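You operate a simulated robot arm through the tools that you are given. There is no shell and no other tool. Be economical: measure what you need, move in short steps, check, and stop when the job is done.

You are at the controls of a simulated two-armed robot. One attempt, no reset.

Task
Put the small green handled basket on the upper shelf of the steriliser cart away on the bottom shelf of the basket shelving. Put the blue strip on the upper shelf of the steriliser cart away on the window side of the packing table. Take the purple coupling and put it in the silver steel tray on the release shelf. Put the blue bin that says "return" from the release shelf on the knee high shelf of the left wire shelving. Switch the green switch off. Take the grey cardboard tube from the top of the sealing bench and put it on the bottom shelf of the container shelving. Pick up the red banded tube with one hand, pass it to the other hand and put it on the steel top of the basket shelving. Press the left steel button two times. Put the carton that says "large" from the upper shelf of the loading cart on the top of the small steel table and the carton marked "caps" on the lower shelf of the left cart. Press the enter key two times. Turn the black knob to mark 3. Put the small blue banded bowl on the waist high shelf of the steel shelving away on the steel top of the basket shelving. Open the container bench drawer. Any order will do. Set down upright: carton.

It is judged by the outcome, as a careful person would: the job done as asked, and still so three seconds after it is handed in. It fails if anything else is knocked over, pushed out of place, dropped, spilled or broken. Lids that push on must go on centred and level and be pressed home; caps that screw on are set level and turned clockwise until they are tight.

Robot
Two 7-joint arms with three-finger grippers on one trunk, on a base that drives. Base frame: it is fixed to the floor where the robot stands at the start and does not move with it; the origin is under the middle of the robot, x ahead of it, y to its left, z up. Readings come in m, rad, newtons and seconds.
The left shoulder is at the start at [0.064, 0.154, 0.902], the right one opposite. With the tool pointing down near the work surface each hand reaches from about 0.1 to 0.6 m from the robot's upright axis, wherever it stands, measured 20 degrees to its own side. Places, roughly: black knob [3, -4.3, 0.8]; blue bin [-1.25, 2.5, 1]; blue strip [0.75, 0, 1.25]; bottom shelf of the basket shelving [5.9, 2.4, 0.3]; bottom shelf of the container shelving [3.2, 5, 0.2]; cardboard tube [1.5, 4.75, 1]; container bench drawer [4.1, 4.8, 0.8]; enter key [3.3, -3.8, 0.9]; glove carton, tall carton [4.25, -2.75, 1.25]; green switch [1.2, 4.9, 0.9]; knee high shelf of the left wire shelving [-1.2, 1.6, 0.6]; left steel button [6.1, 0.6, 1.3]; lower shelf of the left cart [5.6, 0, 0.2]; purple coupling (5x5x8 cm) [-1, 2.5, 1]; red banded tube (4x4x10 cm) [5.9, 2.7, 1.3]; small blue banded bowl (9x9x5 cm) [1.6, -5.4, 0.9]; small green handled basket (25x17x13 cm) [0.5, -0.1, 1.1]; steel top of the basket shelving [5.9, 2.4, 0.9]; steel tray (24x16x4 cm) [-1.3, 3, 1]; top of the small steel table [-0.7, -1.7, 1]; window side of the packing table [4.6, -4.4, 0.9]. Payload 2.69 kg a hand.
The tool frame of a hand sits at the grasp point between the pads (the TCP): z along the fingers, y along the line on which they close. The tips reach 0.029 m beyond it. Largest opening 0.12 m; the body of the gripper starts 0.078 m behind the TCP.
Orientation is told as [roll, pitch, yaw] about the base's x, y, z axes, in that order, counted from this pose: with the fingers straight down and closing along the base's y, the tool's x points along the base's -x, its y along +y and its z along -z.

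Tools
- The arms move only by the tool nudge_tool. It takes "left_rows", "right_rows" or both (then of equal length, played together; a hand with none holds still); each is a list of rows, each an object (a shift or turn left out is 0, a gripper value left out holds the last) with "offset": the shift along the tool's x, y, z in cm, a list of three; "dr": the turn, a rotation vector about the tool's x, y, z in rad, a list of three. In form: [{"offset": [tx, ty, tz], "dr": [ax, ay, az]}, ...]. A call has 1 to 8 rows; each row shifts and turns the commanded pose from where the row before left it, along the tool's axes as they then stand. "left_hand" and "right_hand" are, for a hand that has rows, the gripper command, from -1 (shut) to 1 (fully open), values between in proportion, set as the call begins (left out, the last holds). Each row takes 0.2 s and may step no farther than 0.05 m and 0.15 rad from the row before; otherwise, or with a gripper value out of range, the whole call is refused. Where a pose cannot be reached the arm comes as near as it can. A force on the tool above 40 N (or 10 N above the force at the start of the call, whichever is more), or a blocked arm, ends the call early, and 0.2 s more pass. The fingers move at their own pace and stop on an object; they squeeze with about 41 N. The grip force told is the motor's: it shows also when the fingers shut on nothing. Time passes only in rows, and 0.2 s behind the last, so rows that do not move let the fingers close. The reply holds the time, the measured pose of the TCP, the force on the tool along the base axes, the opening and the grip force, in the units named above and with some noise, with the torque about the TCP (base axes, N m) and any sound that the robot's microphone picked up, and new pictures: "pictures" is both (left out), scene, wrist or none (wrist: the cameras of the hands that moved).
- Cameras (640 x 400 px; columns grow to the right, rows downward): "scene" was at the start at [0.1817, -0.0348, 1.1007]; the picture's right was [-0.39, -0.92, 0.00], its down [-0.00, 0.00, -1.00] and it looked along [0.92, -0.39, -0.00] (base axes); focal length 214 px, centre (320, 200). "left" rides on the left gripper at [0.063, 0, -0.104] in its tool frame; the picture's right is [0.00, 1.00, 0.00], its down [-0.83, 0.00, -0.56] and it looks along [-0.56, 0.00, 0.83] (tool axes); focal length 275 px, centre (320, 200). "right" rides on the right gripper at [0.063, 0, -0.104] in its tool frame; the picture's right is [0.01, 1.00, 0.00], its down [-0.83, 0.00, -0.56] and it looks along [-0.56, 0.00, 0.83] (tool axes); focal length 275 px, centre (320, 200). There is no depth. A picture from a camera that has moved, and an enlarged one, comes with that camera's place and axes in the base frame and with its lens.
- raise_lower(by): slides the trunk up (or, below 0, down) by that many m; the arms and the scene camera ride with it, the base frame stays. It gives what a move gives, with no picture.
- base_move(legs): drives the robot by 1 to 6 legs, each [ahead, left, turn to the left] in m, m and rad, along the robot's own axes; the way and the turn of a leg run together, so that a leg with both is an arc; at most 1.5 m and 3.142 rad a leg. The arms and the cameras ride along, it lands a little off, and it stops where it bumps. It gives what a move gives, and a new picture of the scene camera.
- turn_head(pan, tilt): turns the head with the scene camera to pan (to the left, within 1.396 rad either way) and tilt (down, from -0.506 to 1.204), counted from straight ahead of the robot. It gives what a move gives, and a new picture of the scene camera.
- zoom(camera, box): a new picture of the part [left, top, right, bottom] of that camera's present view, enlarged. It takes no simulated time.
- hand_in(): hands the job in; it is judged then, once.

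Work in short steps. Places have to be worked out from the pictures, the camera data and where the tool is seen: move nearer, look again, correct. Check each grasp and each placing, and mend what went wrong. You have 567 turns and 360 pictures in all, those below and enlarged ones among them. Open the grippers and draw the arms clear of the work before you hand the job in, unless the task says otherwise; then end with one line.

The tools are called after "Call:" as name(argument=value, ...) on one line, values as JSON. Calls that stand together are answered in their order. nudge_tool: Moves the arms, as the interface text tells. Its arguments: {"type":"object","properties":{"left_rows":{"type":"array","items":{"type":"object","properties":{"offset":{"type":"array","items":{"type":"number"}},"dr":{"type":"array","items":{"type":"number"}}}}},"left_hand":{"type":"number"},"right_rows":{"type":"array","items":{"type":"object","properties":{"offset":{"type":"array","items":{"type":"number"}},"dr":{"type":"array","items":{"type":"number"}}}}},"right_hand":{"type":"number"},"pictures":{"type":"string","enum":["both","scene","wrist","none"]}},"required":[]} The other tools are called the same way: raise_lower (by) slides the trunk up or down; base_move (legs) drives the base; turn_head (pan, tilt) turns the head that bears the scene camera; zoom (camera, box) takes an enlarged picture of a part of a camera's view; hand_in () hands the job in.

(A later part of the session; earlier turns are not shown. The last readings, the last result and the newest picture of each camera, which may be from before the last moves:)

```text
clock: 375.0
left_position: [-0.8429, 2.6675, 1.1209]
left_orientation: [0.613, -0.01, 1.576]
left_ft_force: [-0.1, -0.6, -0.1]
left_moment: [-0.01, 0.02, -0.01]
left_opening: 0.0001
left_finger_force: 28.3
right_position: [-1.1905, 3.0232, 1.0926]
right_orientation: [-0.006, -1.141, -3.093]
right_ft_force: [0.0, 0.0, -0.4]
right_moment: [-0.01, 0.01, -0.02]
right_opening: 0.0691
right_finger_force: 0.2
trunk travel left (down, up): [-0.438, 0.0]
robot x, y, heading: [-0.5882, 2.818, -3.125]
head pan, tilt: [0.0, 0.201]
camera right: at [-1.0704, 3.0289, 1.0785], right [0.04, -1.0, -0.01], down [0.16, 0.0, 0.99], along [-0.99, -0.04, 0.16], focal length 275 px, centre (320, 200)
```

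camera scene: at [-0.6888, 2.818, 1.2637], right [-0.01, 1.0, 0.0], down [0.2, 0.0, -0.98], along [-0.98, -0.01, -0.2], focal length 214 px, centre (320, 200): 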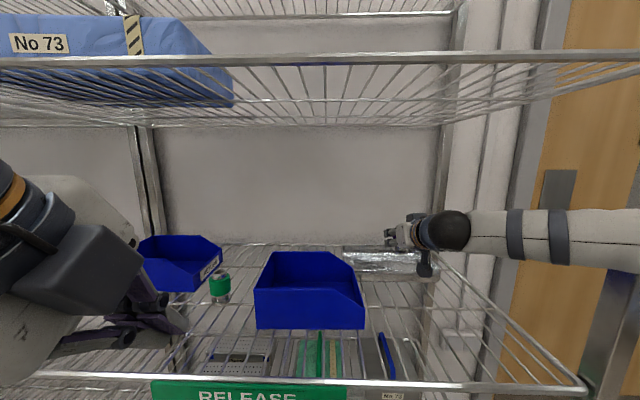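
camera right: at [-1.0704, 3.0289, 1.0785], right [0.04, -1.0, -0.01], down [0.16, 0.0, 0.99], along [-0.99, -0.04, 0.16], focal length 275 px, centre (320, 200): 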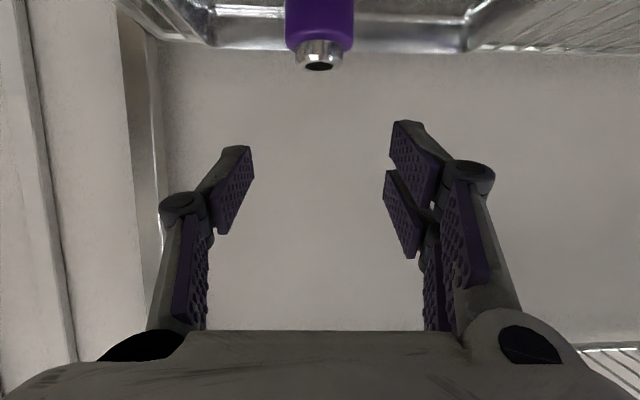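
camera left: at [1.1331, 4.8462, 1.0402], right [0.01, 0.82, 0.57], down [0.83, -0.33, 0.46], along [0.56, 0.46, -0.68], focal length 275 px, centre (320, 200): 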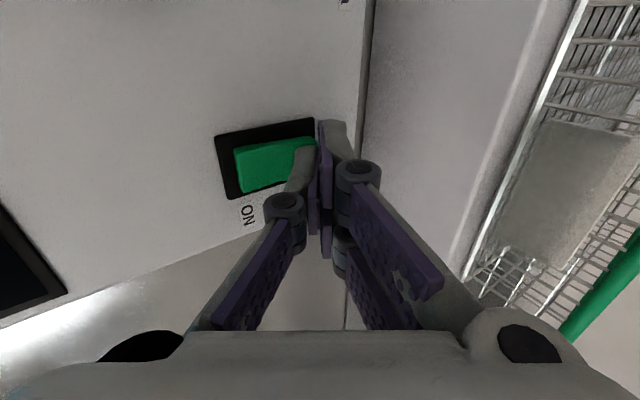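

The coupling stands in the tray. Next the RETURN bin: I back off, strafe left 0.7 m and steepen the right hand to pinch the bin's left end wall.

Call:
base_move(legs=[[-0.3, 0, 0], [0, 0.7, 0]])

Call:
nudge_tool(right_rows=[{"dr": [0, 0.15, 0]}, {"dr": [0, 0.15, 0]}, {"offset": [0, 0, -2]}], pictures="wrist")

Call:
zoom(camera="scene", box=[260, 170, 500, 320])

```text
clock: 382.4
left_position: [-0.5343, 1.9708, 1.1207]
left_orientation: [0.613, -0.011, 1.581]
left_ft_force: [0.4, 0.3, 0.1]
left_moment: [0.01, 0.01, 0.0]
left_opening: 0.0001
left_finger_force: 28.7
right_position: [-0.8834, 2.3253, 1.0931]
right_orientation: [-0.007, -1.14, -3.087]
right_ft_force: [0.1, -0.7, -0.4]
right_moment: [0.04, 0.0, 0.02]
right_opening: 0.069
right_finger_force: 0.1
trunk travel left (down, up): [-0.438, 0.0]
robot x, y, heading: [-0.2845, 2.1228, -3.122]
head pan, tilt: [0.0, 0.201]
camera scene: at [-0.3796, 2.1234, 1.2637], right [-0.02, 1.0, 0.0], down [0.2, 0.0, -0.98], along [-0.98, -0.02, -0.2], focal length 214 px, centre (320, 200)
```

scene: 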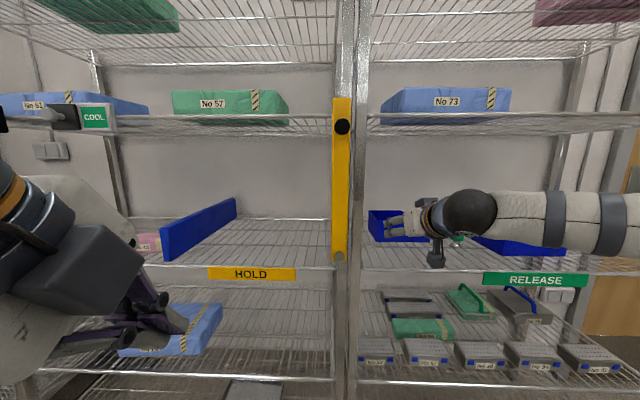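

```text
clock: 383.2
left_position: [-0.533, 1.9719, 1.1209]
left_orientation: [0.614, -0.011, 1.583]
left_ft_force: [0.4, -0.2, 0.1]
left_moment: [0.02, -0.05, -0.02]
left_opening: 0.0
left_finger_force: 28.9
right_position: [-0.8684, 2.3254, 1.107]
right_orientation: [-0.004, -0.841, -3.09]
right_ft_force: [-0.3, -0.3, -0.1]
right_moment: [0.01, 0.01, -0.01]
right_opening: 0.069
right_finger_force: 0.1
trunk travel left (down, up): [-0.438, 0.0]
robot x, y, heading: [-0.2842, 2.1247, -3.126]
head pan, tilt: [0.0, 0.201]
camera right: at [-0.7498, 2.3329, 1.1289], right [0.05, -1.0, -0.01], down [-0.14, -0.01, 0.99], along [-0.99, -0.05, -0.14], focal length 275 px, centre (320, 200)
```

right: 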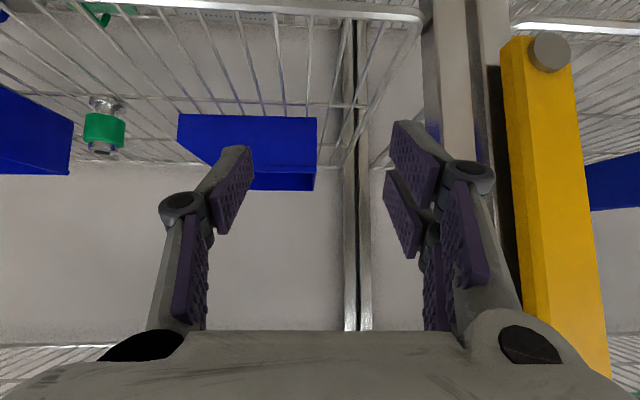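

```text
2.67 times, centred on (380, 245) of scene
camera zoom: at [-0.3787, 2.1238, 1.2639], right [-0.02, 1.0, 0.0], down [0.2, 0.0, -0.98], along [-0.98, -0.02, -0.2], focal length 572 px, centre (160, 80)
```

zoom: 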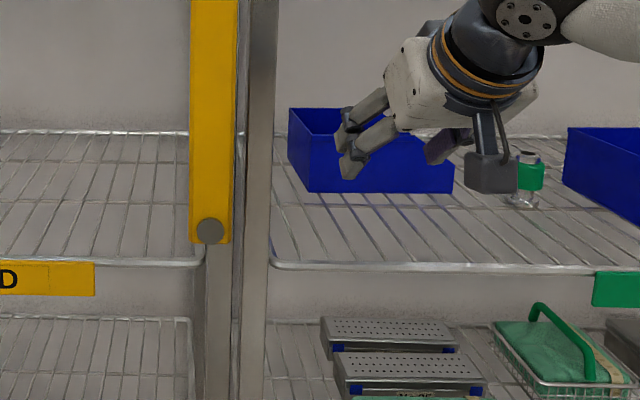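

Bin: near face x≈−1.147, left wall y≈2.318, rim z≈1.02. I drive forward 0.31 m at z 1.107, then look.

Call:
base_move(legs=[[0.31, 0, 0]])

Call:
nudge_tool(right_rows=[{"offset": [-1.3, 0.5, 1.5]}, {"offset": [2.2, 0, 2]}], pictures="wrist")

```text
clock: 385.3
left_position: [-0.8428, 1.9662, 1.1204]
left_orientation: [0.61, -0.011, 1.585]
left_ft_force: [0.2, -0.3, 0.0]
left_moment: [0.02, -0.03, 0.02]
left_opening: 0.0001
left_finger_force: 29.1
right_position: [-1.1792, 2.319, 1.1061]
right_orientation: [-0.003, -0.842, -3.088]
right_ft_force: [-0.1, 0.8, 0.2]
right_moment: [0.01, 0.0, 0.03]
right_opening: 0.0688
right_finger_force: 0.1
trunk travel left (down, up): [-0.438, 0.0]
robot x, y, heading: [-0.5923, 2.1175, -3.124]
head pan, tilt: [0.0, 0.201]
camera scene: at [-0.689, 2.1178, 1.2637], right [-0.02, 1.0, 0.0], down [0.2, 0.0, -0.98], along [-0.98, -0.02, -0.2], focal length 214 px, centre (320, 200)
```

scene: 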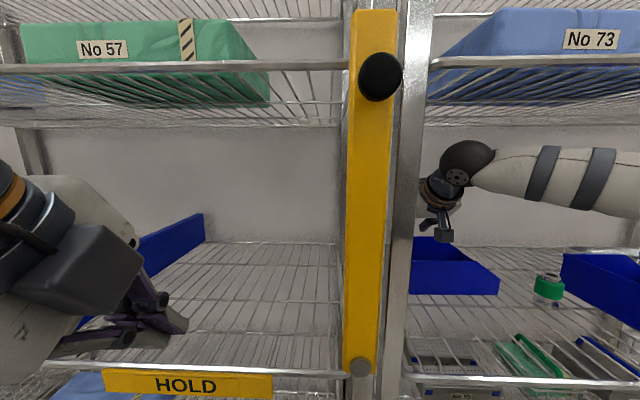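

```text
clock: 385.9
left_position: [-0.8439, 1.9664, 1.1211]
left_orientation: [0.61, -0.011, 1.585]
left_ft_force: [-0.3, -0.3, -0.8]
left_moment: [-0.02, 0.0, 0.0]
left_opening: 0.0
left_finger_force: 28.6
right_position: [-1.1985, 2.315, 1.0754]
right_orientation: [-0.005, -0.839, -3.091]
right_ft_force: [-0.5, -0.3, 0.3]
right_moment: [-0.03, 0.02, 0.01]
right_opening: 0.069
right_finger_force: 0.1
trunk travel left (down, up): [-0.438, 0.0]
robot x, y, heading: [-0.5893, 2.1211, -3.126]
head pan, tilt: [0.0, 0.201]
camera right: at [-1.0805, 2.3216, 1.0976], right [0.05, -1.0, -0.01], down [-0.14, -0.01, 0.99], along [-0.99, -0.05, -0.14], focal length 275 px, centre (320, 200)
```

right: 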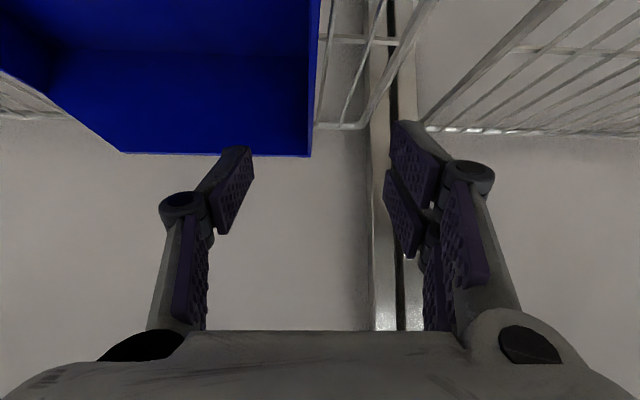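

The left wall passes between the fingers. I lower 7 cm and forward 2.5 cm, then close.

Call:
nudge_tool(right_rows=[{"offset": [1.7, -0.4, 3.3]}, {"offset": [1.7, 0, 3.3]}, {}], pictures="wrist")

Call:
nudge_tool(right_rows=[{}, {}, {}], right_hand=-1, pictures="none")

```text
clock: 386.7
left_position: [-0.8424, 1.9661, 1.1211]
left_orientation: [0.613, -0.011, 1.585]
left_ft_force: [0.7, -0.2, -0.7]
left_moment: [0.0, 0.0, 0.01]
left_opening: 0.0
left_finger_force: 28.4
right_position: [-1.2249, 2.3167, 1.0073]
right_orientation: [-0.004, -0.841, -3.09]
right_ft_force: [0.7, 0.4, -0.5]
right_moment: [-0.03, 0.02, 0.01]
right_opening: 0.069
right_finger_force: 0.0
trunk travel left (down, up): [-0.438, 0.0]
robot x, y, heading: [-0.5902, 2.1188, -3.122]
head pan, tilt: [0.0, 0.201]
camera right: at [-1.1065, 2.3229, 1.0285], right [0.05, -1.0, -0.01], down [-0.14, -0.01, 0.99], along [-0.99, -0.05, -0.14], focal length 275 px, centre (320, 200)
```

right: 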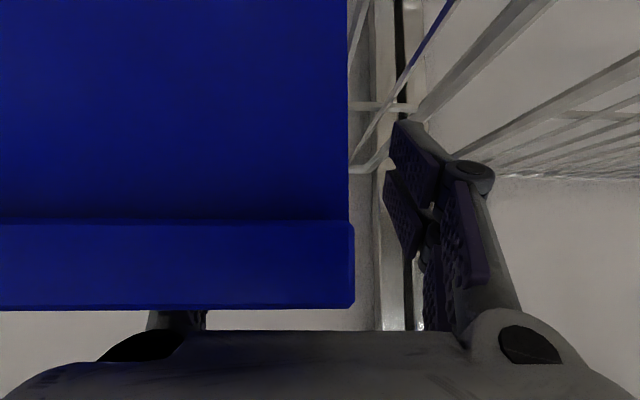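

```text
clock: 387.5
left_position: [-0.8437, 1.9661, 1.1201]
left_orientation: [0.614, -0.011, 1.585]
left_ft_force: [0.9, 0.0, -0.6]
left_moment: [-0.01, 0.0, 0.0]
left_opening: 0.0002
left_finger_force: 28.7
right_position: [-1.2259, 2.3158, 1.006]
right_orientation: [-0.003, -0.842, -3.091]
right_ft_force: [0.3, 0.4, 0.4]
right_moment: [0.11, 0.12, 0.1]
right_opening: 0.0063
right_finger_force: 31.7
trunk travel left (down, up): [-0.438, 0.0]
robot x, y, heading: [-0.5929, 2.1193, -3.123]
head pan, tilt: [0.0, 0.201]
```

Wall gripped (6 mm). Lift gently.

Call:
nudge_tool(right_rows=[{"offset": [-1.5, 0, -1.35]}, {"offset": [-2.2, 0, -2.0]}], pictures="both")

```text
clock: 388.1
left_position: [-0.8429, 1.9646, 1.1218]
left_orientation: [0.612, -0.01, 1.585]
left_ft_force: [1.0, -0.7, -0.6]
left_moment: [0.01, -0.01, 0.04]
left_opening: 0.0003
left_finger_force: 28.6
right_position: [-1.2255, 2.3159, 1.0579]
right_orientation: [-0.003, -0.842, -3.09]
right_ft_force: [-0.5, 0.1, -1.5]
right_moment: [-0.23, 0.05, -0.03]
right_opening: 0.0061
right_finger_force: 32.1
trunk travel left (down, up): [-0.438, 0.0]
robot x, y, heading: [-0.5931, 2.1188, -3.12]
head pan, tilt: [0.0, 0.201]
camera scene: at [-0.6883, 2.1177, 1.2638], right [-0.02, 1.0, 0.0], down [0.2, 0.0, -0.98], along [-0.98, -0.02, -0.2], focal length 214 px, centre (320, 200)
camera right: at [-1.1064, 2.3228, 1.0792], right [0.05, -1.0, -0.01], down [-0.14, -0.01, 0.99], along [-0.99, -0.05, -0.14], focal length 275 px, centre (320, 200)
```

scene: 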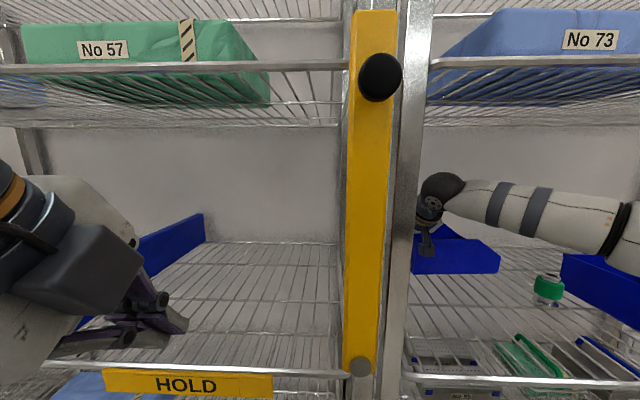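
right: 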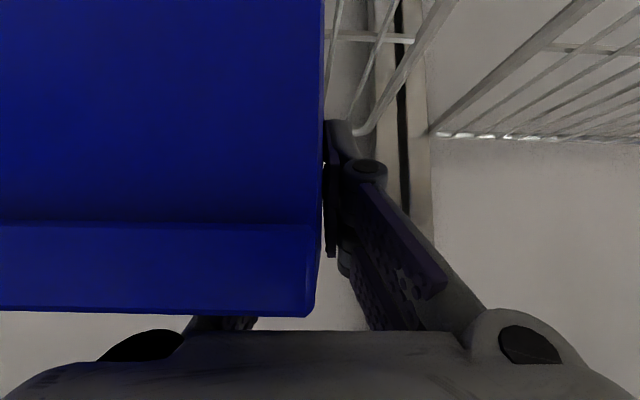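

Bin held level. I back out 0.4 m and strafe left 0.6 m to view the left shelving's knee-high shelf.

Call:
base_move(legs=[[-0.4, 0, 0], [0, 0.65, 0]])

Call:
turn_head(pan=0.0, tilt=0.55)

```text
clock: 395.6
left_position: [-0.4314, 1.3249, 1.1213]
left_orientation: [0.613, -0.011, 1.589]
left_ft_force: [-0.6, -0.2, 0.3]
left_moment: [-0.01, 0.03, 0.0]
left_opening: 0.0001
left_finger_force: 28.8
right_position: [-0.8151, 1.6724, 1.0559]
right_orientation: [-0.002, -0.842, -3.085]
right_ft_force: [0.7, -0.6, -1.9]
right_moment: [-0.23, 0.03, 0.01]
right_opening: 0.006
right_finger_force: 31.8
trunk travel left (down, up): [-0.438, 0.0]
robot x, y, heading: [-0.1839, 1.4794, -3.123]
head pan, tilt: [0.0, 0.201]
camera scene: at [-0.2782, 1.4768, 1.2637], right [-0.02, 1.0, 0.0], down [0.2, 0.0, -0.98], along [-0.98, -0.02, -0.2], focal length 214 px, centre (320, 200)
```

scene: 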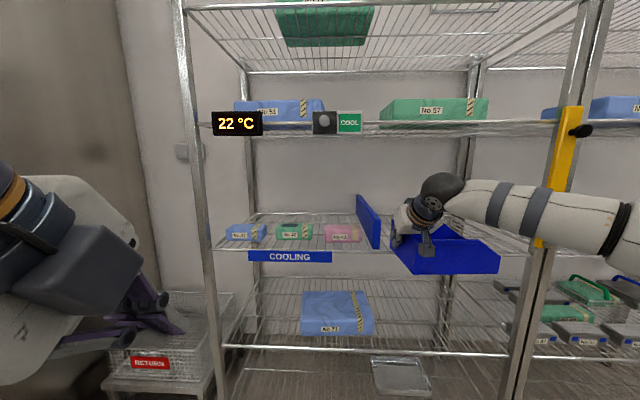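

```text
clock: 396.4
left_position: [-0.4318, 1.3241, 1.1201]
left_orientation: [0.613, -0.01, 1.587]
left_ft_force: [-0.9, 0.1, 0.5]
left_moment: [0.0, 0.0, -0.01]
left_opening: 0.0
left_finger_force: 28.8
right_position: [-0.8147, 1.6741, 1.0566]
right_orientation: [-0.004, -0.841, -3.086]
right_ft_force: [0.1, 0.2, -2.6]
right_moment: [-0.24, 0.01, -0.01]
right_opening: 0.006
right_finger_force: 31.7
trunk travel left (down, up): [-0.438, 0.0]
robot x, y, heading: [-0.1826, 1.4796, -3.118]
head pan, tilt: [0.0, 0.55]
camera scene: at [-0.2748, 1.477, 1.2315], right [-0.02, 1.0, 0.0], down [0.52, 0.01, -0.85], along [-0.85, -0.02, -0.52], focal length 214 px, centre (320, 200)
```

scene: 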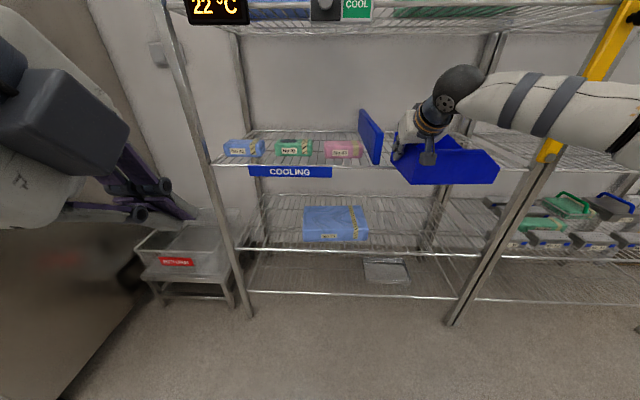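

Knee shelf z≈0.55; free at y≈1.72–2.18 right of the blue pack. I back 0.1, shift right 0.18 and lower the trunk.

Call:
base_move(legs=[[-0.1, -0.18, 0]])

Call:
raise_lower(by=-0.38)

Call:
turn_head(pan=-0.15, tilt=0.35)

```text
clock: 398.5
left_position: [-0.3342, 1.5057, 1.1214]
left_orientation: [0.614, -0.011, 1.588]
left_ft_force: [0.0, 0.3, 1.1]
left_moment: [-0.04, -0.01, 0.0]
left_opening: 0.0001
left_finger_force: 28.3
right_position: [-0.718, 1.8552, 1.0565]
right_orientation: [-0.001, -0.841, -3.088]
right_ft_force: [0.6, -0.7, -2.3]
right_moment: [-0.2, 0.02, -0.02]
right_opening: 0.0062
right_finger_force: 31.9
trunk travel left (down, up): [-0.438, 0.0]
robot x, y, heading: [-0.0866, 1.6602, -3.12]
head pan, tilt: [0.0, 0.55]
camera scene: at [-0.1777, 1.6581, 1.2315], right [-0.02, 1.0, 0.0], down [0.52, 0.01, -0.85], along [-0.85, -0.02, -0.52], focal length 214 px, centre (320, 200)
```

scene: 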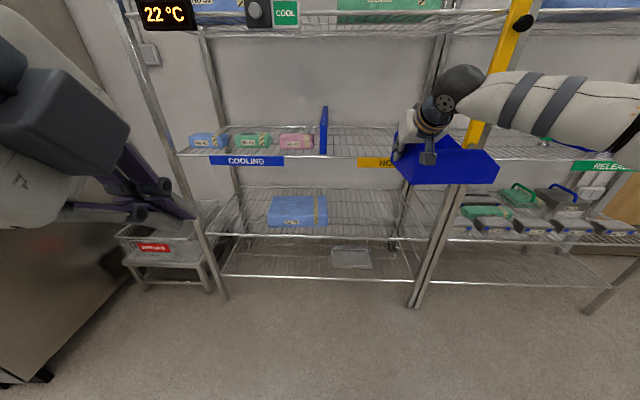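

```text
clock: 402.1
left_position: [-0.372, 1.5049, 0.7103]
left_orientation: [0.491, -0.012, 1.591]
left_ft_force: [0.8, -0.3, 0.1]
left_moment: [0.0, -0.01, -0.04]
left_opening: 0.0
left_finger_force: 28.6
right_position: [-0.7174, 1.8539, 0.6763]
right_orientation: [-0.003, -0.841, -3.089]
right_ft_force: [0.9, -0.1, -1.8]
right_moment: [-0.23, 0.0, 0.04]
right_opening: 0.0061
right_finger_force: 31.6
trunk travel left (down, up): [-0.058, 0.38]
robot x, y, heading: [-0.0826, 1.6614, -3.12]
head pan, tilt: [0.0, 0.55]
```

```text
clock: 402.9
left_position: [-0.3724, 1.5038, 0.7099]
left_orientation: [0.492, -0.01, 1.589]
left_ft_force: [0.6, -0.1, 0.1]
left_moment: [0.03, 0.0, 0.01]
left_opening: 0.0
left_finger_force: 28.5
right_position: [-0.7184, 1.8541, 0.6766]
right_orientation: [-0.003, -0.839, -3.088]
right_ft_force: [-0.2, 0.1, -2.6]
right_moment: [-0.22, 0.04, -0.01]
right_opening: 0.0059
right_finger_force: 32.1
trunk travel left (down, up): [-0.058, 0.38]
robot x, y, heading: [-0.0875, 1.6579, -3.122]
head pan, tilt: [-0.15, 0.351]
camera scene: at [-0.35, 1.668, 0.8336], right [0.13, 0.99, 0.0], down [0.34, -0.04, -0.94], along [-0.93, 0.12, -0.34], focal length 214 px, centre (320, 200)
```

scene: 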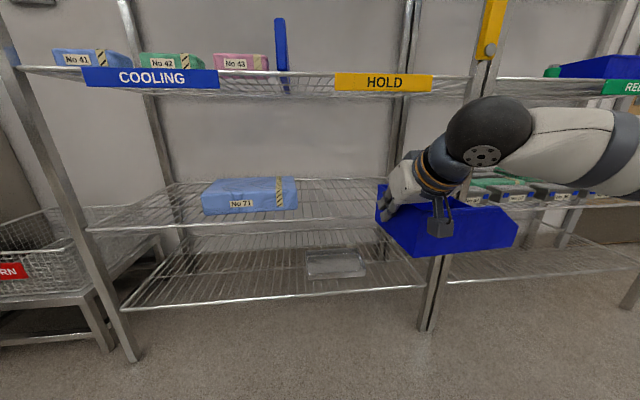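

The way onto the knee shelf is clear. I drive forward 0.36 m.

Call:
base_move(legs=[[0.36, 0, 0]])

Call:
nudge_tool(right_rows=[{"offset": [1.5, 0, 1.35]}, {"offset": [1.1, 0, 1.0]}, {"offset": [0.75, 0, 0.67]}], pictures="scene")

```text
clock: 405.2
left_position: [-0.7301, 1.4958, 0.711]
left_orientation: [0.491, -0.013, 1.591]
left_ft_force: [1.0, 0.0, 0.1]
left_moment: [0.01, 0.0, -0.02]
left_opening: 0.0001
left_finger_force: 28.6
right_position: [-1.0786, 1.8441, 0.6764]
right_orientation: [-0.005, -0.841, -3.085]
right_ft_force: [-0.4, 0.7, -2.1]
right_moment: [-0.2, 0.04, -0.01]
right_opening: 0.006
right_finger_force: 32.3
trunk travel left (down, up): [-0.058, 0.38]
robot x, y, heading: [-0.4451, 1.6488, -3.12]
head pan, tilt: [-0.15, 0.351]
camera scene: at [-0.7078, 1.6592, 0.8337], right [0.13, 0.99, 0.0], down [0.34, -0.04, -0.94], along [-0.93, 0.12, -0.34], focal length 214 px, centre (320, 200)
```

scene: 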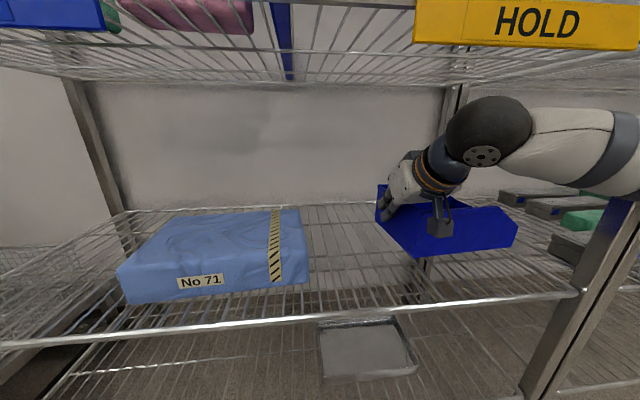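

```text
clock: 406.0
left_position: [-0.7303, 1.495, 0.711]
left_orientation: [0.493, -0.012, 1.592]
left_ft_force: [1.4, 0.0, -0.2]
left_moment: [-0.01, -0.01, -0.01]
left_opening: 0.0001
left_finger_force: 28.5
right_position: [-1.0775, 1.8446, 0.6314]
right_orientation: [-0.004, -0.843, -3.086]
right_ft_force: [0.0, -0.2, -2.4]
right_moment: [-0.16, 0.0, 0.0]
right_opening: 0.006
right_finger_force: 31.7
trunk travel left (down, up): [-0.058, 0.38]
robot x, y, heading: [-0.4434, 1.651, -3.117]
head pan, tilt: [-0.15, 0.351]
camera scene: at [-0.7078, 1.6592, 0.8337], right [0.13, 0.99, 0.0], down [0.34, -0.04, -0.94], along [-0.93, 0.12, -0.34], focal length 214 px, centre (320, 200)
```

scene: 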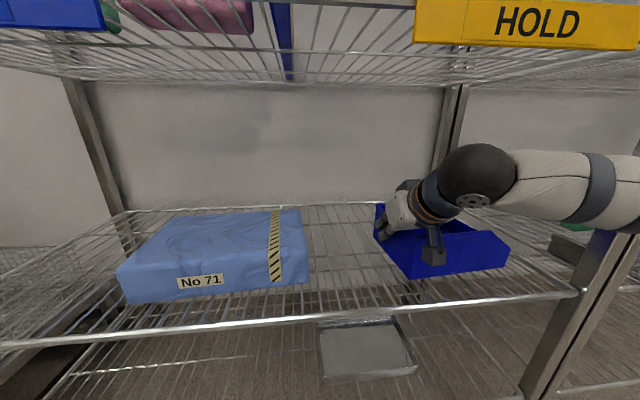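

Lower the rest in small steps.

Call:
nudge_tool(right_rows=[{"offset": [0.45, 0, 0.4]}, {"offset": [0.4, 0, 0.35]}, {"offset": [0.3, 0, 0.27]}], pictures="none")

Call:
nudge_tool(right_rows=[{"offset": [0.3, 0, 0.27]}, {"offset": [0.3, 0, 0.27]}, {"offset": [0.3, 0, 0.27]}], pictures="none")

```text
clock: 406.8
left_position: [-0.7289, 1.4964, 0.7103]
left_orientation: [0.492, -0.013, 1.591]
left_ft_force: [0.5, 0.0, -0.1]
left_moment: [0.0, -0.04, -0.01]
left_opening: 0.0
left_finger_force: 28.4
right_position: [-1.0765, 1.8457, 0.6154]
right_orientation: [-0.003, -0.84, -3.087]
right_ft_force: [0.2, 0.1, -2.4]
right_moment: [-0.23, 0.01, -0.03]
right_opening: 0.0061
right_finger_force: 31.5
trunk travel left (down, up): [-0.058, 0.38]
robot x, y, heading: [-0.4421, 1.6494, -3.113]
head pan, tilt: [-0.15, 0.351]
```

```text
clock: 407.6
left_position: [-0.7282, 1.4953, 0.7103]
left_orientation: [0.492, -0.013, 1.593]
left_ft_force: [0.4, -0.1, 0.3]
left_moment: [0.0, 0.0, -0.02]
left_opening: 0.0
left_finger_force: 28.5
right_position: [-1.0758, 1.8443, 0.6054]
right_orientation: [-0.003, -0.844, -3.083]
right_ft_force: [-3.0, 0.4, 8.9]
right_moment: [0.21, -0.82, 0.1]
right_opening: 0.006
right_finger_force: 31.9
trunk travel left (down, up): [-0.058, 0.38]
robot x, y, heading: [-0.443, 1.6502, -3.117]
head pan, tilt: [-0.15, 0.351]
```

Contact (shelf ≈0.545). Open slightly, raise 8 cm and retreat.

Call:
nudge_tool(right_rows=[{}, {}, {"offset": [-2, 0, -1.8]}, {"offset": [-2, 0, -1.8]}, {"offset": [-2, 0, -1.8]}], right_hand=-0.3, pictures="none")

Call:
base_move(legs=[[-0.4, 0, 0]])

```text
clock: 408.8
left_position: [-0.7295, 1.4957, 0.7108]
left_orientation: [0.492, -0.012, 1.592]
left_ft_force: [-0.1, -0.2, 0.1]
left_moment: [-0.02, -0.01, 0.01]
left_opening: 0.0002
left_finger_force: 29.2
right_position: [-1.0769, 1.8443, 0.6844]
right_orientation: [-0.004, -0.84, -3.085]
right_ft_force: [-0.3, 0.1, 1.0]
right_moment: [0.0, -0.03, 0.01]
right_opening: 0.0421
right_finger_force: 0.0
trunk travel left (down, up): [-0.058, 0.38]
robot x, y, heading: [-0.4417, 1.6482, -3.118]
head pan, tilt: [-0.15, 0.351]
```

```text
clock: 411.2
left_position: [-0.3333, 1.505, 0.7108]
left_orientation: [0.492, -0.013, 1.591]
left_ft_force: [0.4, -0.3, -0.3]
left_moment: [-0.02, 0.03, 0.05]
left_opening: 0.0
left_finger_force: 28.9
right_position: [-0.6792, 1.8549, 0.6846]
right_orientation: [-0.004, -0.84, -3.088]
right_ft_force: [0.8, -0.8, -0.2]
right_moment: [-0.01, 0.01, -0.01]
right_opening: 0.0423
right_finger_force: 0.1
trunk travel left (down, up): [-0.058, 0.38]
robot x, y, heading: [-0.0456, 1.6601, -3.119]
head pan, tilt: [-0.15, 0.351]
camera scene: at [-0.3105, 1.6688, 0.8337], right [0.13, 0.99, 0.0], down [0.34, -0.04, -0.94], along [-0.93, 0.12, -0.34], focal length 214 px, centre (320, 200)
```

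scene: 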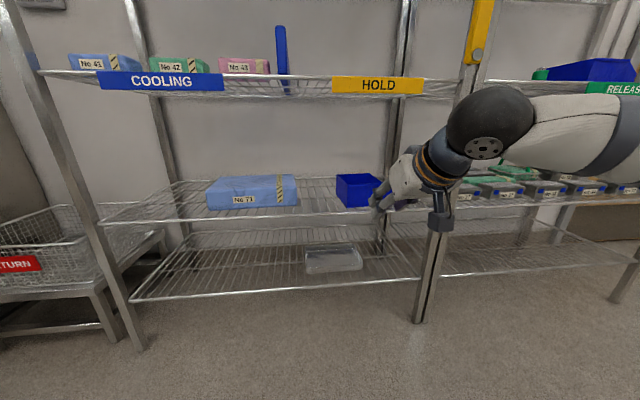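

Bin placed. Next the blue strip on the steriliser cart (≈[0.6, 0, 1.15]): raise the trunk, go to the cart's left side facing −y.

Call:
raise_lower(by=0.38)

Call:
base_move(legs=[[-0.65, 0, 0], [0, 0, 1.55], [0.8, 0, 0]])

Call:
turn_head(pan=0.0, tilt=0.4)

```text
clock: 414.9
left_position: [-0.3324, 1.5047, 1.0912]
left_orientation: [0.49, -0.013, 1.59]
left_ft_force: [0.0, -0.1, -0.2]
left_moment: [-0.03, -0.03, 0.0]
left_opening: 0.0
left_finger_force: 28.5
right_position: [-0.6791, 1.8547, 1.0633]
right_orientation: [-0.002, -0.839, -3.085]
right_ft_force: [0.3, -0.5, 0.0]
right_moment: [0.06, 0.02, -0.02]
right_opening: 0.042
right_finger_force: 0.0
trunk travel left (down, up): [-0.438, 0.0]
robot x, y, heading: [-0.0467, 1.6586, -3.119]
head pan, tilt: [-0.15, 0.351]
```

```text
clock: 426.3
left_position: [0.7939, 0.5976, 1.0909]
left_orientation: [0.493, -0.013, -3.115]
left_ft_force: [-0.2, -0.2, 0.1]
left_moment: [0.01, -0.01, 0.0]
left_opening: 0.0
left_finger_force: 28.6
right_position: [0.4463, 0.2468, 1.0635]
right_orientation: [-0.003, -0.842, -1.506]
right_ft_force: [0.5, 0.0, 0.2]
right_moment: [0.02, -0.01, 0.02]
right_opening: 0.042
right_finger_force: 0.0
trunk travel left (down, up): [-0.438, 0.0]
robot x, y, heading: [0.6372, 0.8817, -1.54]
head pan, tilt: [-0.15, 0.351]
camera scene: at [0.6243, 0.789, 1.2497], right [-0.99, 0.12, 0.0], down [0.04, 0.34, -0.94], along [-0.11, -0.93, -0.34], focal length 214 px, centre (320, 200)
```

scene: 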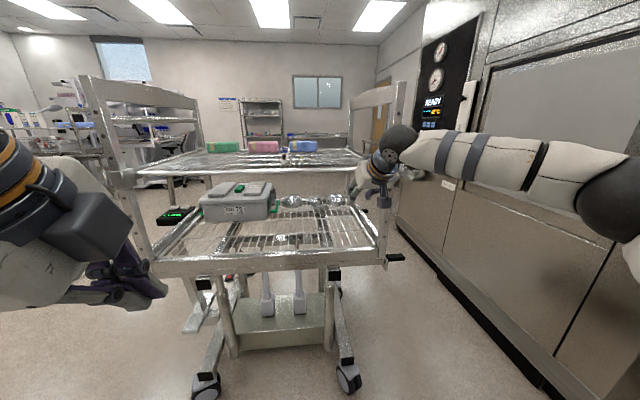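

```text
clock: 427.0
left_position: [0.7935, 0.5959, 1.0905]
left_orientation: [0.492, -0.011, -3.113]
left_ft_force: [0.2, 0.4, 0.3]
left_moment: [-0.02, 0.01, -0.01]
left_opening: 0.0
left_finger_force: 28.7
right_position: [0.4476, 0.2463, 1.0635]
right_orientation: [-0.003, -0.84, -1.508]
right_ft_force: [-0.6, -0.4, 0.1]
right_moment: [0.0, 0.02, -0.01]
right_opening: 0.042
right_finger_force: 0.0
trunk travel left (down, up): [-0.438, 0.0]
robot x, y, heading: [0.6334, 0.8828, -1.545]
head pan, tilt: [0.0, 0.4]
camera scene: at [0.6382, 0.7891, 1.2452], right [-1.0, -0.03, 0.0], down [-0.01, 0.39, -0.92], along [0.03, -0.92, -0.39], focal length 214 px, centre (320, 200)
```

scene: 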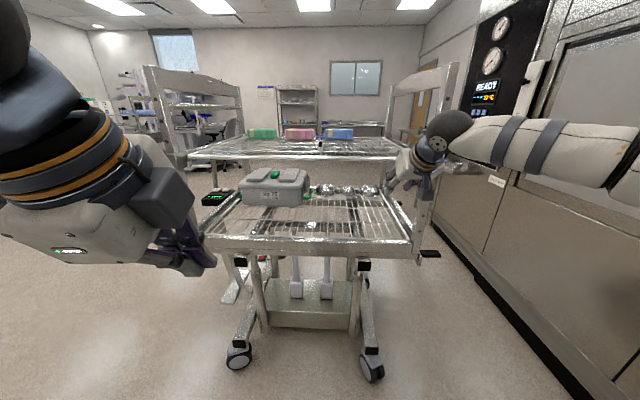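

Call:
zoom(camera="scene", box=[190, 115, 430, 175])

```text
2.67 times, centred on (310, 145) of scene
camera zoom: at [0.6382, 0.7891, 1.2452], right [-1.0, -0.03, 0.0], down [-0.01, 0.39, -0.92], along [0.03, -0.92, -0.39], focal length 572 px, centre (347, 347)
```

zoom: 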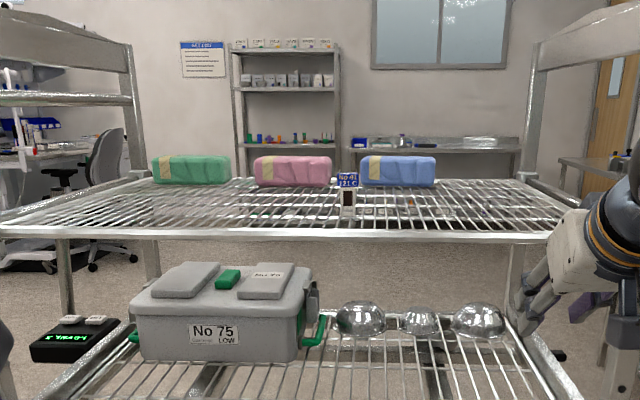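

The strip is a small upright blue-labelled card (~3 cm wide, 5 cm tall) near [0.65, −0.03], shelf 1.11. I raise the right hand and open it, and strafe left 0.2 m.

Call:
nudge_tool(right_rows=[{"offset": [-2.2, 0, -2.0]}, {"offset": [-2.2, 0, -2.0]}, {"offset": [-2.2, 0, -2.0]}, {"offset": [-2.2, 0, -2.0]}], right_hand=0.0, pictures="none")

Call:
base_move(legs=[[0.0, 0.2, -0.03]])

Call:
zoom(camera="right", box=[0, 0, 640, 400])

```text
clock: 428.0
left_position: [0.7932, 0.5983, 1.0912]
left_orientation: [0.494, -0.01, -3.113]
left_ft_force: [0.0, 0.5, -1.4]
left_moment: [-0.05, 0.0, 0.01]
left_opening: 0.0
left_finger_force: 28.3
right_position: [0.4195, 0.2684, 1.1688]
right_orientation: [-0.003, -0.84, -1.506]
right_ft_force: [0.3, 1.3, 1.3]
right_moment: [0.0, -0.01, -0.05]
right_opening: 0.0601
right_finger_force: 0.0
right hand out of reach, approached as far as the arm can: row 1, 2, 3, 4
trunk travel left (down, up): [-0.438, 0.0]
robot x, y, heading: [0.6372, 0.8816, -1.539]
head pan, tilt: [0.0, 0.4]
```

```text
clock: 430.1
left_position: [0.9826, 0.594, 1.0913]
left_orientation: [0.491, -0.014, 3.136]
left_ft_force: [0.0, 0.2, 0.3]
left_moment: [0.04, -0.03, -0.01]
left_opening: 0.0002
left_finger_force: 28.6
right_position: [0.5988, 0.2782, 1.1671]
right_orientation: [-0.005, -0.842, -1.538]
right_ft_force: [0.0, -0.4, 1.2]
right_moment: [0.0, 0.0, 0.02]
right_opening: 0.06
right_finger_force: 0.1
trunk travel left (down, up): [-0.438, 0.0]
robot x, y, heading: [0.8338, 0.8863, -1.572]
head pan, tilt: [0.0, 0.4]
camera scene: at [0.8334, 0.792, 1.2452], right [-1.0, 0.0, 0.0], down [0.0, 0.39, -0.92], along [0.0, -0.92, -0.39], focal length 214 px, centre (320, 200)
```

scene: 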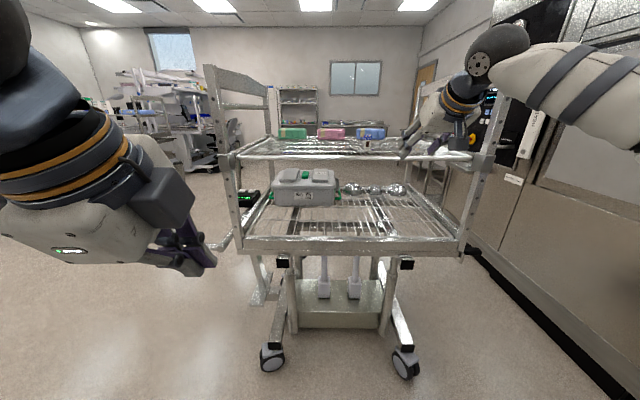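

```text
1.00 times, centred on (320, 200) of right (not enlarged: the box is as wide or as high as the picture)
camera zoom: at [0.5936, 0.399, 1.189], right [1.0, 0.03, -0.01], down [0.01, -0.14, 0.99], along [0.03, -0.99, -0.14], focal length 275 px, centre (320, 200)
```

zoom: 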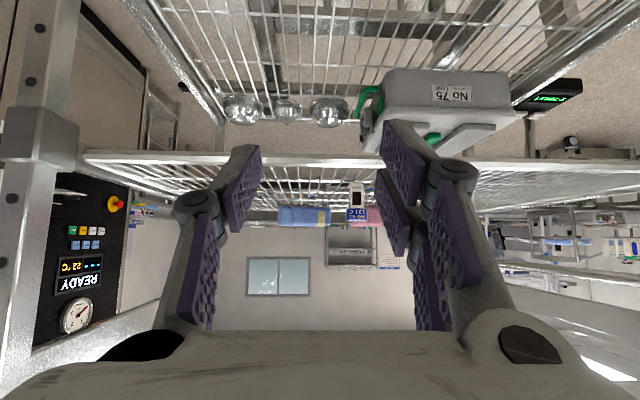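

Strip at ≈[0.66, 0.0], z 1.11–1.163. I move the base left 6 cm and forward 0.25 m.

Call:
base_move(legs=[[0.24, 0.06, 0.0]])

Call:
zoom(camera="right", box=[0, 0, 640, 400])

```text
clock: 431.9
left_position: [1.0411, 0.3533, 1.0892]
left_orientation: [0.492, -0.013, 3.137]
left_ft_force: [-0.1, 0.4, 0.5]
left_moment: [0.0, 0.0, 0.0]
left_opening: 0.0001
left_finger_force: 28.3
right_position: [0.6558, 0.037, 1.1671]
right_orientation: [-0.005, -0.843, -1.539]
right_ft_force: [-1.0, -0.4, -0.2]
right_moment: [0.01, -0.01, -0.02]
right_opening: 0.0599
right_finger_force: 0.0
trunk travel left (down, up): [-0.438, 0.0]
robot x, y, heading: [0.8915, 0.6426, -1.573]
head pan, tilt: [0.0, 0.4]
camera scene: at [0.8918, 0.5508, 1.2452], right [-1.0, 0.0, 0.0], down [0.0, 0.39, -0.92], along [0.0, -0.92, -0.39], focal length 214 px, centre (320, 200)
```

scene: 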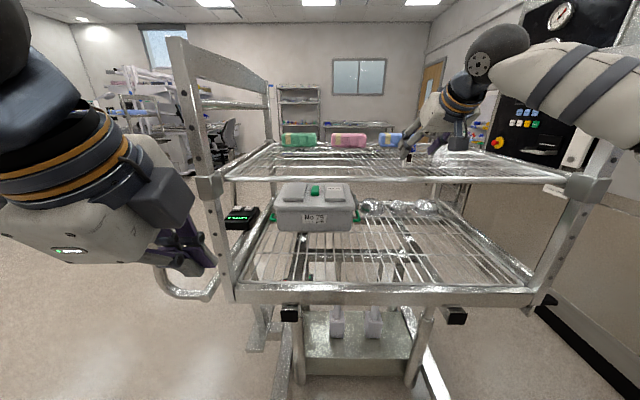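

```text
1.00 times, centred on (320, 200) of right (not enlarged: the box is as wide or as high as the picture)
camera zoom: at [0.6514, 0.1581, 1.189], right [1.0, 0.03, -0.01], down [0.01, -0.14, 0.99], along [0.03, -0.99, -0.14], focal length 275 px, centre (320, 200)
```

zoom: 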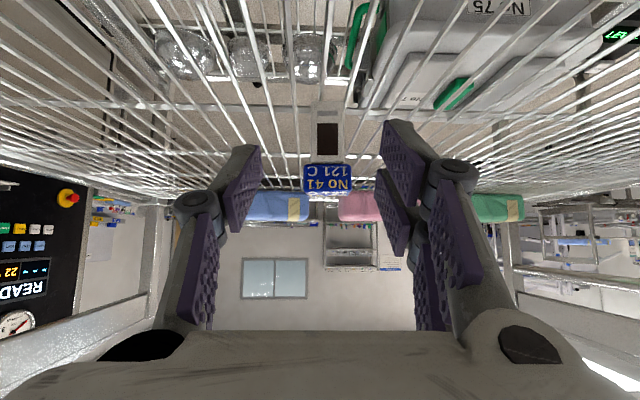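

Align: forward 3.7 cm, down 2.2 cm, right 0.6 cm, then close.

Call:
nudge_tool(right_rows=[{"offset": [-0.4, 0.6, 2.1]}, {"offset": [-0.4, 0, 2.1]}, {}], pictures="wrist")

```text
clock: 432.7
left_position: [1.0407, 0.3553, 1.0909]
left_orientation: [0.492, -0.012, 3.136]
left_ft_force: [-0.4, -0.4, 0.0]
left_moment: [0.0, 0.0, -0.02]
left_opening: 0.0
left_finger_force: 28.1
right_position: [0.6515, 0.0209, 1.1385]
right_orientation: [-0.005, -0.84, -1.541]
right_ft_force: [-0.1, -0.3, 2.7]
right_moment: [-0.04, -0.08, 0.02]
right_opening: 0.06
right_finger_force: 0.3
right hand out of reach, approached as far as the arm can: row 1, 2
trunk travel left (down, up): [-0.438, 0.0]
robot x, y, heading: [0.8913, 0.6448, -1.576]
head pan, tilt: [0.0, 0.4]
camera right: at [0.6466, 0.1419, 1.161], right [1.0, 0.03, -0.01], down [0.01, -0.14, 0.99], along [0.03, -0.99, -0.14], focal length 275 px, centre (320, 200)
```

right: 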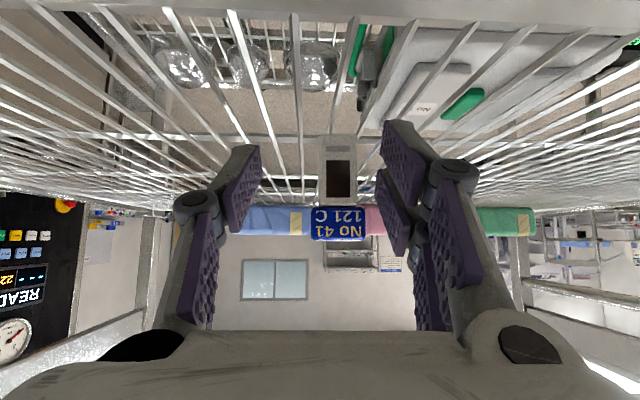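

Call:
nudge_tool(right_rows=[{"offset": [-0.5, 0, -0.45]}, {}], pictures="none")

Call:
base_move(legs=[[0.025, 0.012, 0.0]])

Call:
zoom(camera="right", box=[160, 60, 480, 260])

```text
clock: 433.3
left_position: [1.0408, 0.3545, 1.0907]
left_orientation: [0.492, -0.013, 3.139]
left_ft_force: [-1.2, -0.3, -0.9]
left_moment: [-0.01, 0.01, 0.01]
left_opening: 0.0001
left_finger_force: 28.3
right_position: [0.646, 0.0218, 1.1451]
right_orientation: [-0.004, -0.841, -1.543]
right_ft_force: [-0.3, 1.0, -0.7]
right_moment: [0.0, 0.04, 0.0]
right_opening: 0.0598
right_finger_force: 0.1
right hand out of reach, approached as far as the arm can: row 1
trunk travel left (down, up): [-0.438, 0.0]
robot x, y, heading: [0.889, 0.646, -1.576]
head pan, tilt: [0.0, 0.4]
```

```text
clock: 434.1
left_position: [1.0529, 0.3281, 1.0914]
left_orientation: [0.492, -0.012, 3.135]
left_ft_force: [-0.1, 0.1, 0.4]
left_moment: [0.03, 0.0, -0.03]
left_opening: 0.0
left_finger_force: 28.4
right_position: [0.6583, -0.0026, 1.1452]
right_orientation: [-0.003, -0.842, -1.54]
right_ft_force: [1.1, -0.6, 0.3]
right_moment: [0.03, 0.04, -0.03]
right_opening: 0.0599
right_finger_force: 0.0
trunk travel left (down, up): [-0.438, 0.0]
robot x, y, heading: [0.9063, 0.6231, -1.574]
head pan, tilt: [0.0, 0.4]
camera scene: at [0.9039, 0.5259, 1.2452], right [-1.0, 0.0, 0.0], down [0.0, 0.39, -0.92], along [0.0, -0.92, -0.39], focal length 214 px, centre (320, 200)
```

scene: 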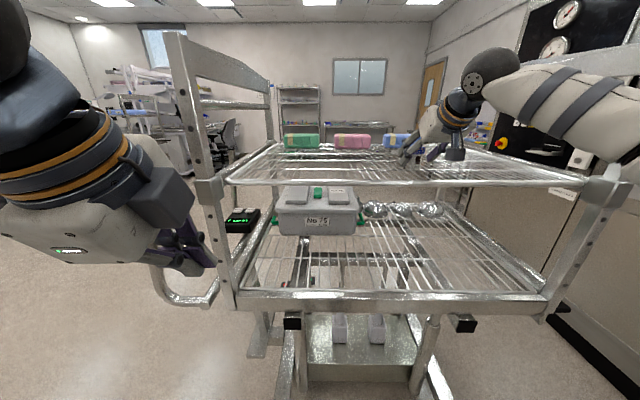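

```text
2.00 times, centred on (320, 160) of right
camera zoom: at [0.6539, 0.117, 1.1674], right [1.0, 0.03, -0.01], down [0.01, -0.14, 0.99], along [0.03, -0.99, -0.14], focal length 551 px, centre (320, 280)
```

zoom: 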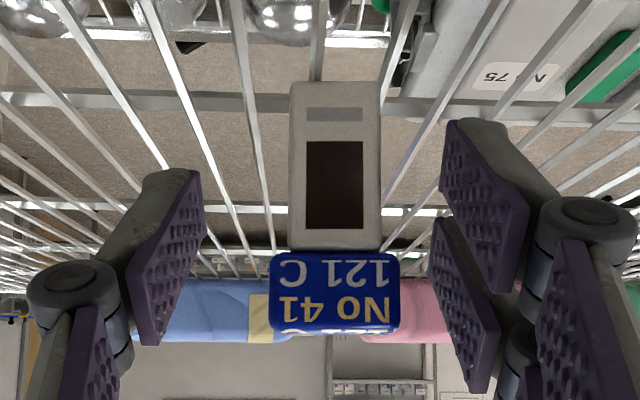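

The card stands at y≈0.005; I retreat 1.5 cm so the pads meet its edges and close.

Call:
nudge_tool(right_rows=[{"offset": [1.0, 0, -1.1]}, {}], pictures="none")

Call:
nudge_tool(right_rows=[{}, {}, {}], right_hand=-1, pictures="wrist")

```text
clock: 434.7
left_position: [1.0535, 0.3291, 1.0903]
left_orientation: [0.493, -0.012, 3.136]
left_ft_force: [-0.3, -0.1, -0.1]
left_moment: [0.0, 0.02, 0.01]
left_opening: 0.0002
left_finger_force: 29.1
right_position: [0.6567, 0.0106, 1.1444]
right_orientation: [-0.004, -0.841, -1.541]
right_ft_force: [0.3, 0.5, -0.1]
right_moment: [0.02, -0.01, -0.01]
right_opening: 0.0602
right_finger_force: 0.1
trunk travel left (down, up): [-0.438, 0.0]
robot x, y, heading: [0.9057, 0.6211, -1.574]
head pan, tilt: [0.0, 0.4]
```

```text
clock: 435.5
left_position: [1.0526, 0.3283, 1.0909]
left_orientation: [0.493, -0.011, 3.136]
left_ft_force: [0.6, 0.0, 1.0]
left_moment: [0.02, 0.0, 0.01]
left_opening: 0.0001
left_finger_force: 28.3
right_position: [0.6579, 0.0105, 1.1458]
right_orientation: [-0.004, -0.842, -1.541]
right_ft_force: [-0.2, -0.6, 0.2]
right_moment: [-0.08, 0.05, -0.01]
right_opening: 0.0258
right_finger_force: 40.3
trunk travel left (down, up): [-0.438, 0.0]
robot x, y, heading: [0.9038, 0.6183, -1.572]
head pan, tilt: [0.0, 0.4]
camera right: at [0.6528, 0.1322, 1.1674], right [1.0, 0.03, -0.01], down [0.01, -0.14, 0.99], along [0.03, -0.99, -0.14], focal length 275 px, centre (320, 200)
```

right: 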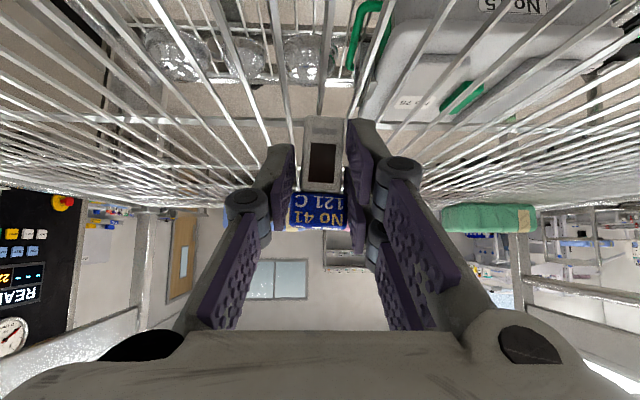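

Gripped (2.6 cm at the blue head). Lift 3 cm and back away.

Call:
nudge_tool(right_rows=[{"offset": [-1.1, 0, -1.0]}, {"offset": [-1.1, 0, -1.0]}], pictures="none")

Call:
base_move(legs=[[-0.3, 0, 0], [0, 0.75, 0]])

```text
clock: 436.1
left_position: [1.0534, 0.3295, 1.0908]
left_orientation: [0.49, -0.013, 3.135]
left_ft_force: [-0.6, 0.7, 0.4]
left_moment: [0.02, 0.0, -0.03]
left_opening: 0.0
left_finger_force: 28.1
right_position: [0.6567, 0.0116, 1.1739]
right_orientation: [-0.004, -0.842, -1.54]
right_ft_force: [-0.3, 1.3, -0.8]
right_moment: [0.0, -0.01, -0.01]
right_opening: 0.026
right_finger_force: 41.0
trunk travel left (down, up): [-0.438, 0.0]
robot x, y, heading: [0.9051, 0.6204, -1.57]
head pan, tilt: [0.0, 0.4]
```

```text
clock: 443.9
left_position: [1.7985, 0.6331, 1.0913]
left_orientation: [0.492, -0.012, -3.135]
left_ft_force: [-0.1, 0.1, 0.3]
left_moment: [-0.03, -0.01, 0.0]
left_opening: 0.0001
left_finger_force: 27.9
right_position: [1.4063, 0.3116, 1.1758]
right_orientation: [-0.005, -0.842, -1.529]
right_ft_force: [0.3, -0.2, -0.2]
right_moment: [-0.01, 0.05, 0.01]
right_opening: 0.0243
right_finger_force: 41.0
trunk travel left (down, up): [-0.438, 0.0]
robot x, y, heading: [1.647, 0.9225, -1.558]
head pan, tilt: [0.0, 0.4]
camera scene: at [1.6471, 0.829, 1.2452], right [-1.0, -0.01, 0.0], down [0.0, 0.39, -0.92], along [0.01, -0.92, -0.39], focal length 214 px, centre (320, 200)
```

scene: 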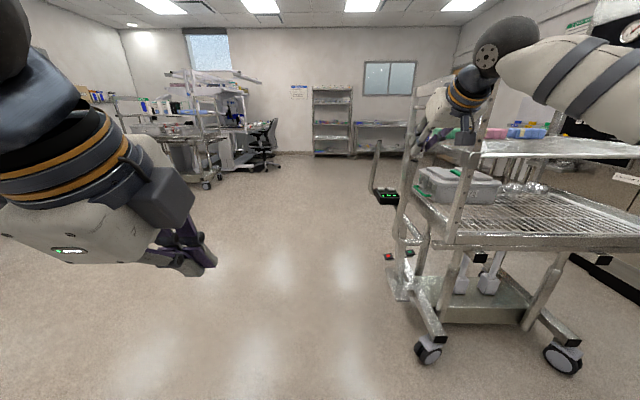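

Strip in hand. I move further left then south in legs.

Call:
base_move(legs=[[0, 0.6, 0], [1.4, 0.0, 0], [1.4, 0.2, 0]])

Call:
turn_head(pan=0.1, tilt=0.2)

```text
clock: 462.3
left_position: [2.6398, -2.1658, 1.0913]
left_orientation: [0.493, -0.012, -3.135]
left_ft_force: [-0.2, 0.4, 0.7]
left_moment: [0.01, -0.02, -0.01]
left_opening: 0.0001
left_finger_force: 28.4
right_position: [2.2474, -2.4889, 1.1749]
right_orientation: [-0.003, -0.84, -1.528]
right_ft_force: [-0.2, 0.7, -0.5]
right_moment: [-0.03, 0.0, 0.01]
right_opening: 0.0213
right_finger_force: 40.6
trunk travel left (down, up): [-0.438, 0.0]
robot x, y, heading: [2.4897, -1.8785, -1.565]
head pan, tilt: [0.0, 0.4]
camera scene: at [2.4872, -1.971, 1.2452], right [-1.0, -0.01, 0.0], down [0.0, 0.39, -0.92], along [0.01, -0.92, -0.39], focal length 214 px, centre (320, 200)
```

scene: 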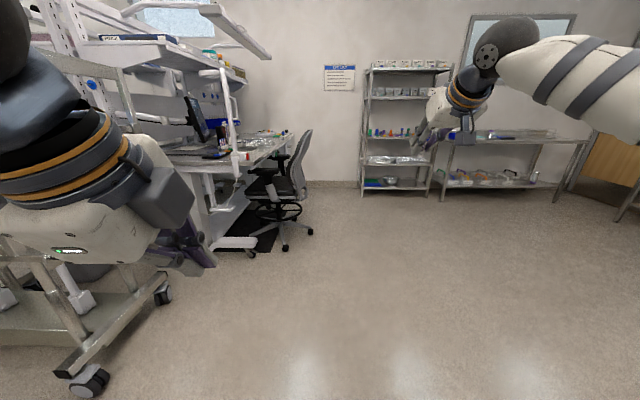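

```text
clock: 463.0
left_position: [2.6394, -2.1655, 1.0903]
left_orientation: [0.493, -0.012, -3.135]
left_ft_force: [0.7, -0.3, 0.2]
left_moment: [0.03, -0.01, 0.0]
left_opening: 0.0002
left_finger_force: 28.3
right_position: [2.2471, -2.4891, 1.1747]
right_orientation: [-0.003, -0.842, -1.527]
right_ft_force: [-0.7, 1.2, -0.7]
right_moment: [-0.02, 0.01, 0.01]
right_opening: 0.0213
right_finger_force: 40.9
trunk travel left (down, up): [-0.438, 0.0]
robot x, y, heading: [2.4842, -1.8773, -1.559]
head pan, tilt: [0.099, 0.201]
camera scene: at [2.4964, -1.9709, 1.2637], right [-0.99, -0.11, 0.0], down [-0.02, 0.2, -0.98], along [0.11, -0.97, -0.2], focal length 214 px, centre (320, 200)
```

scene: 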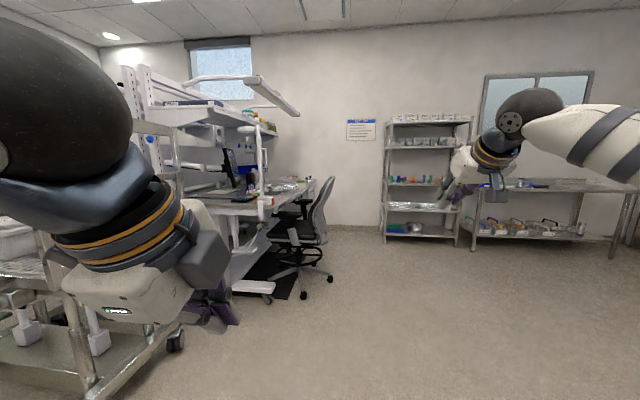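

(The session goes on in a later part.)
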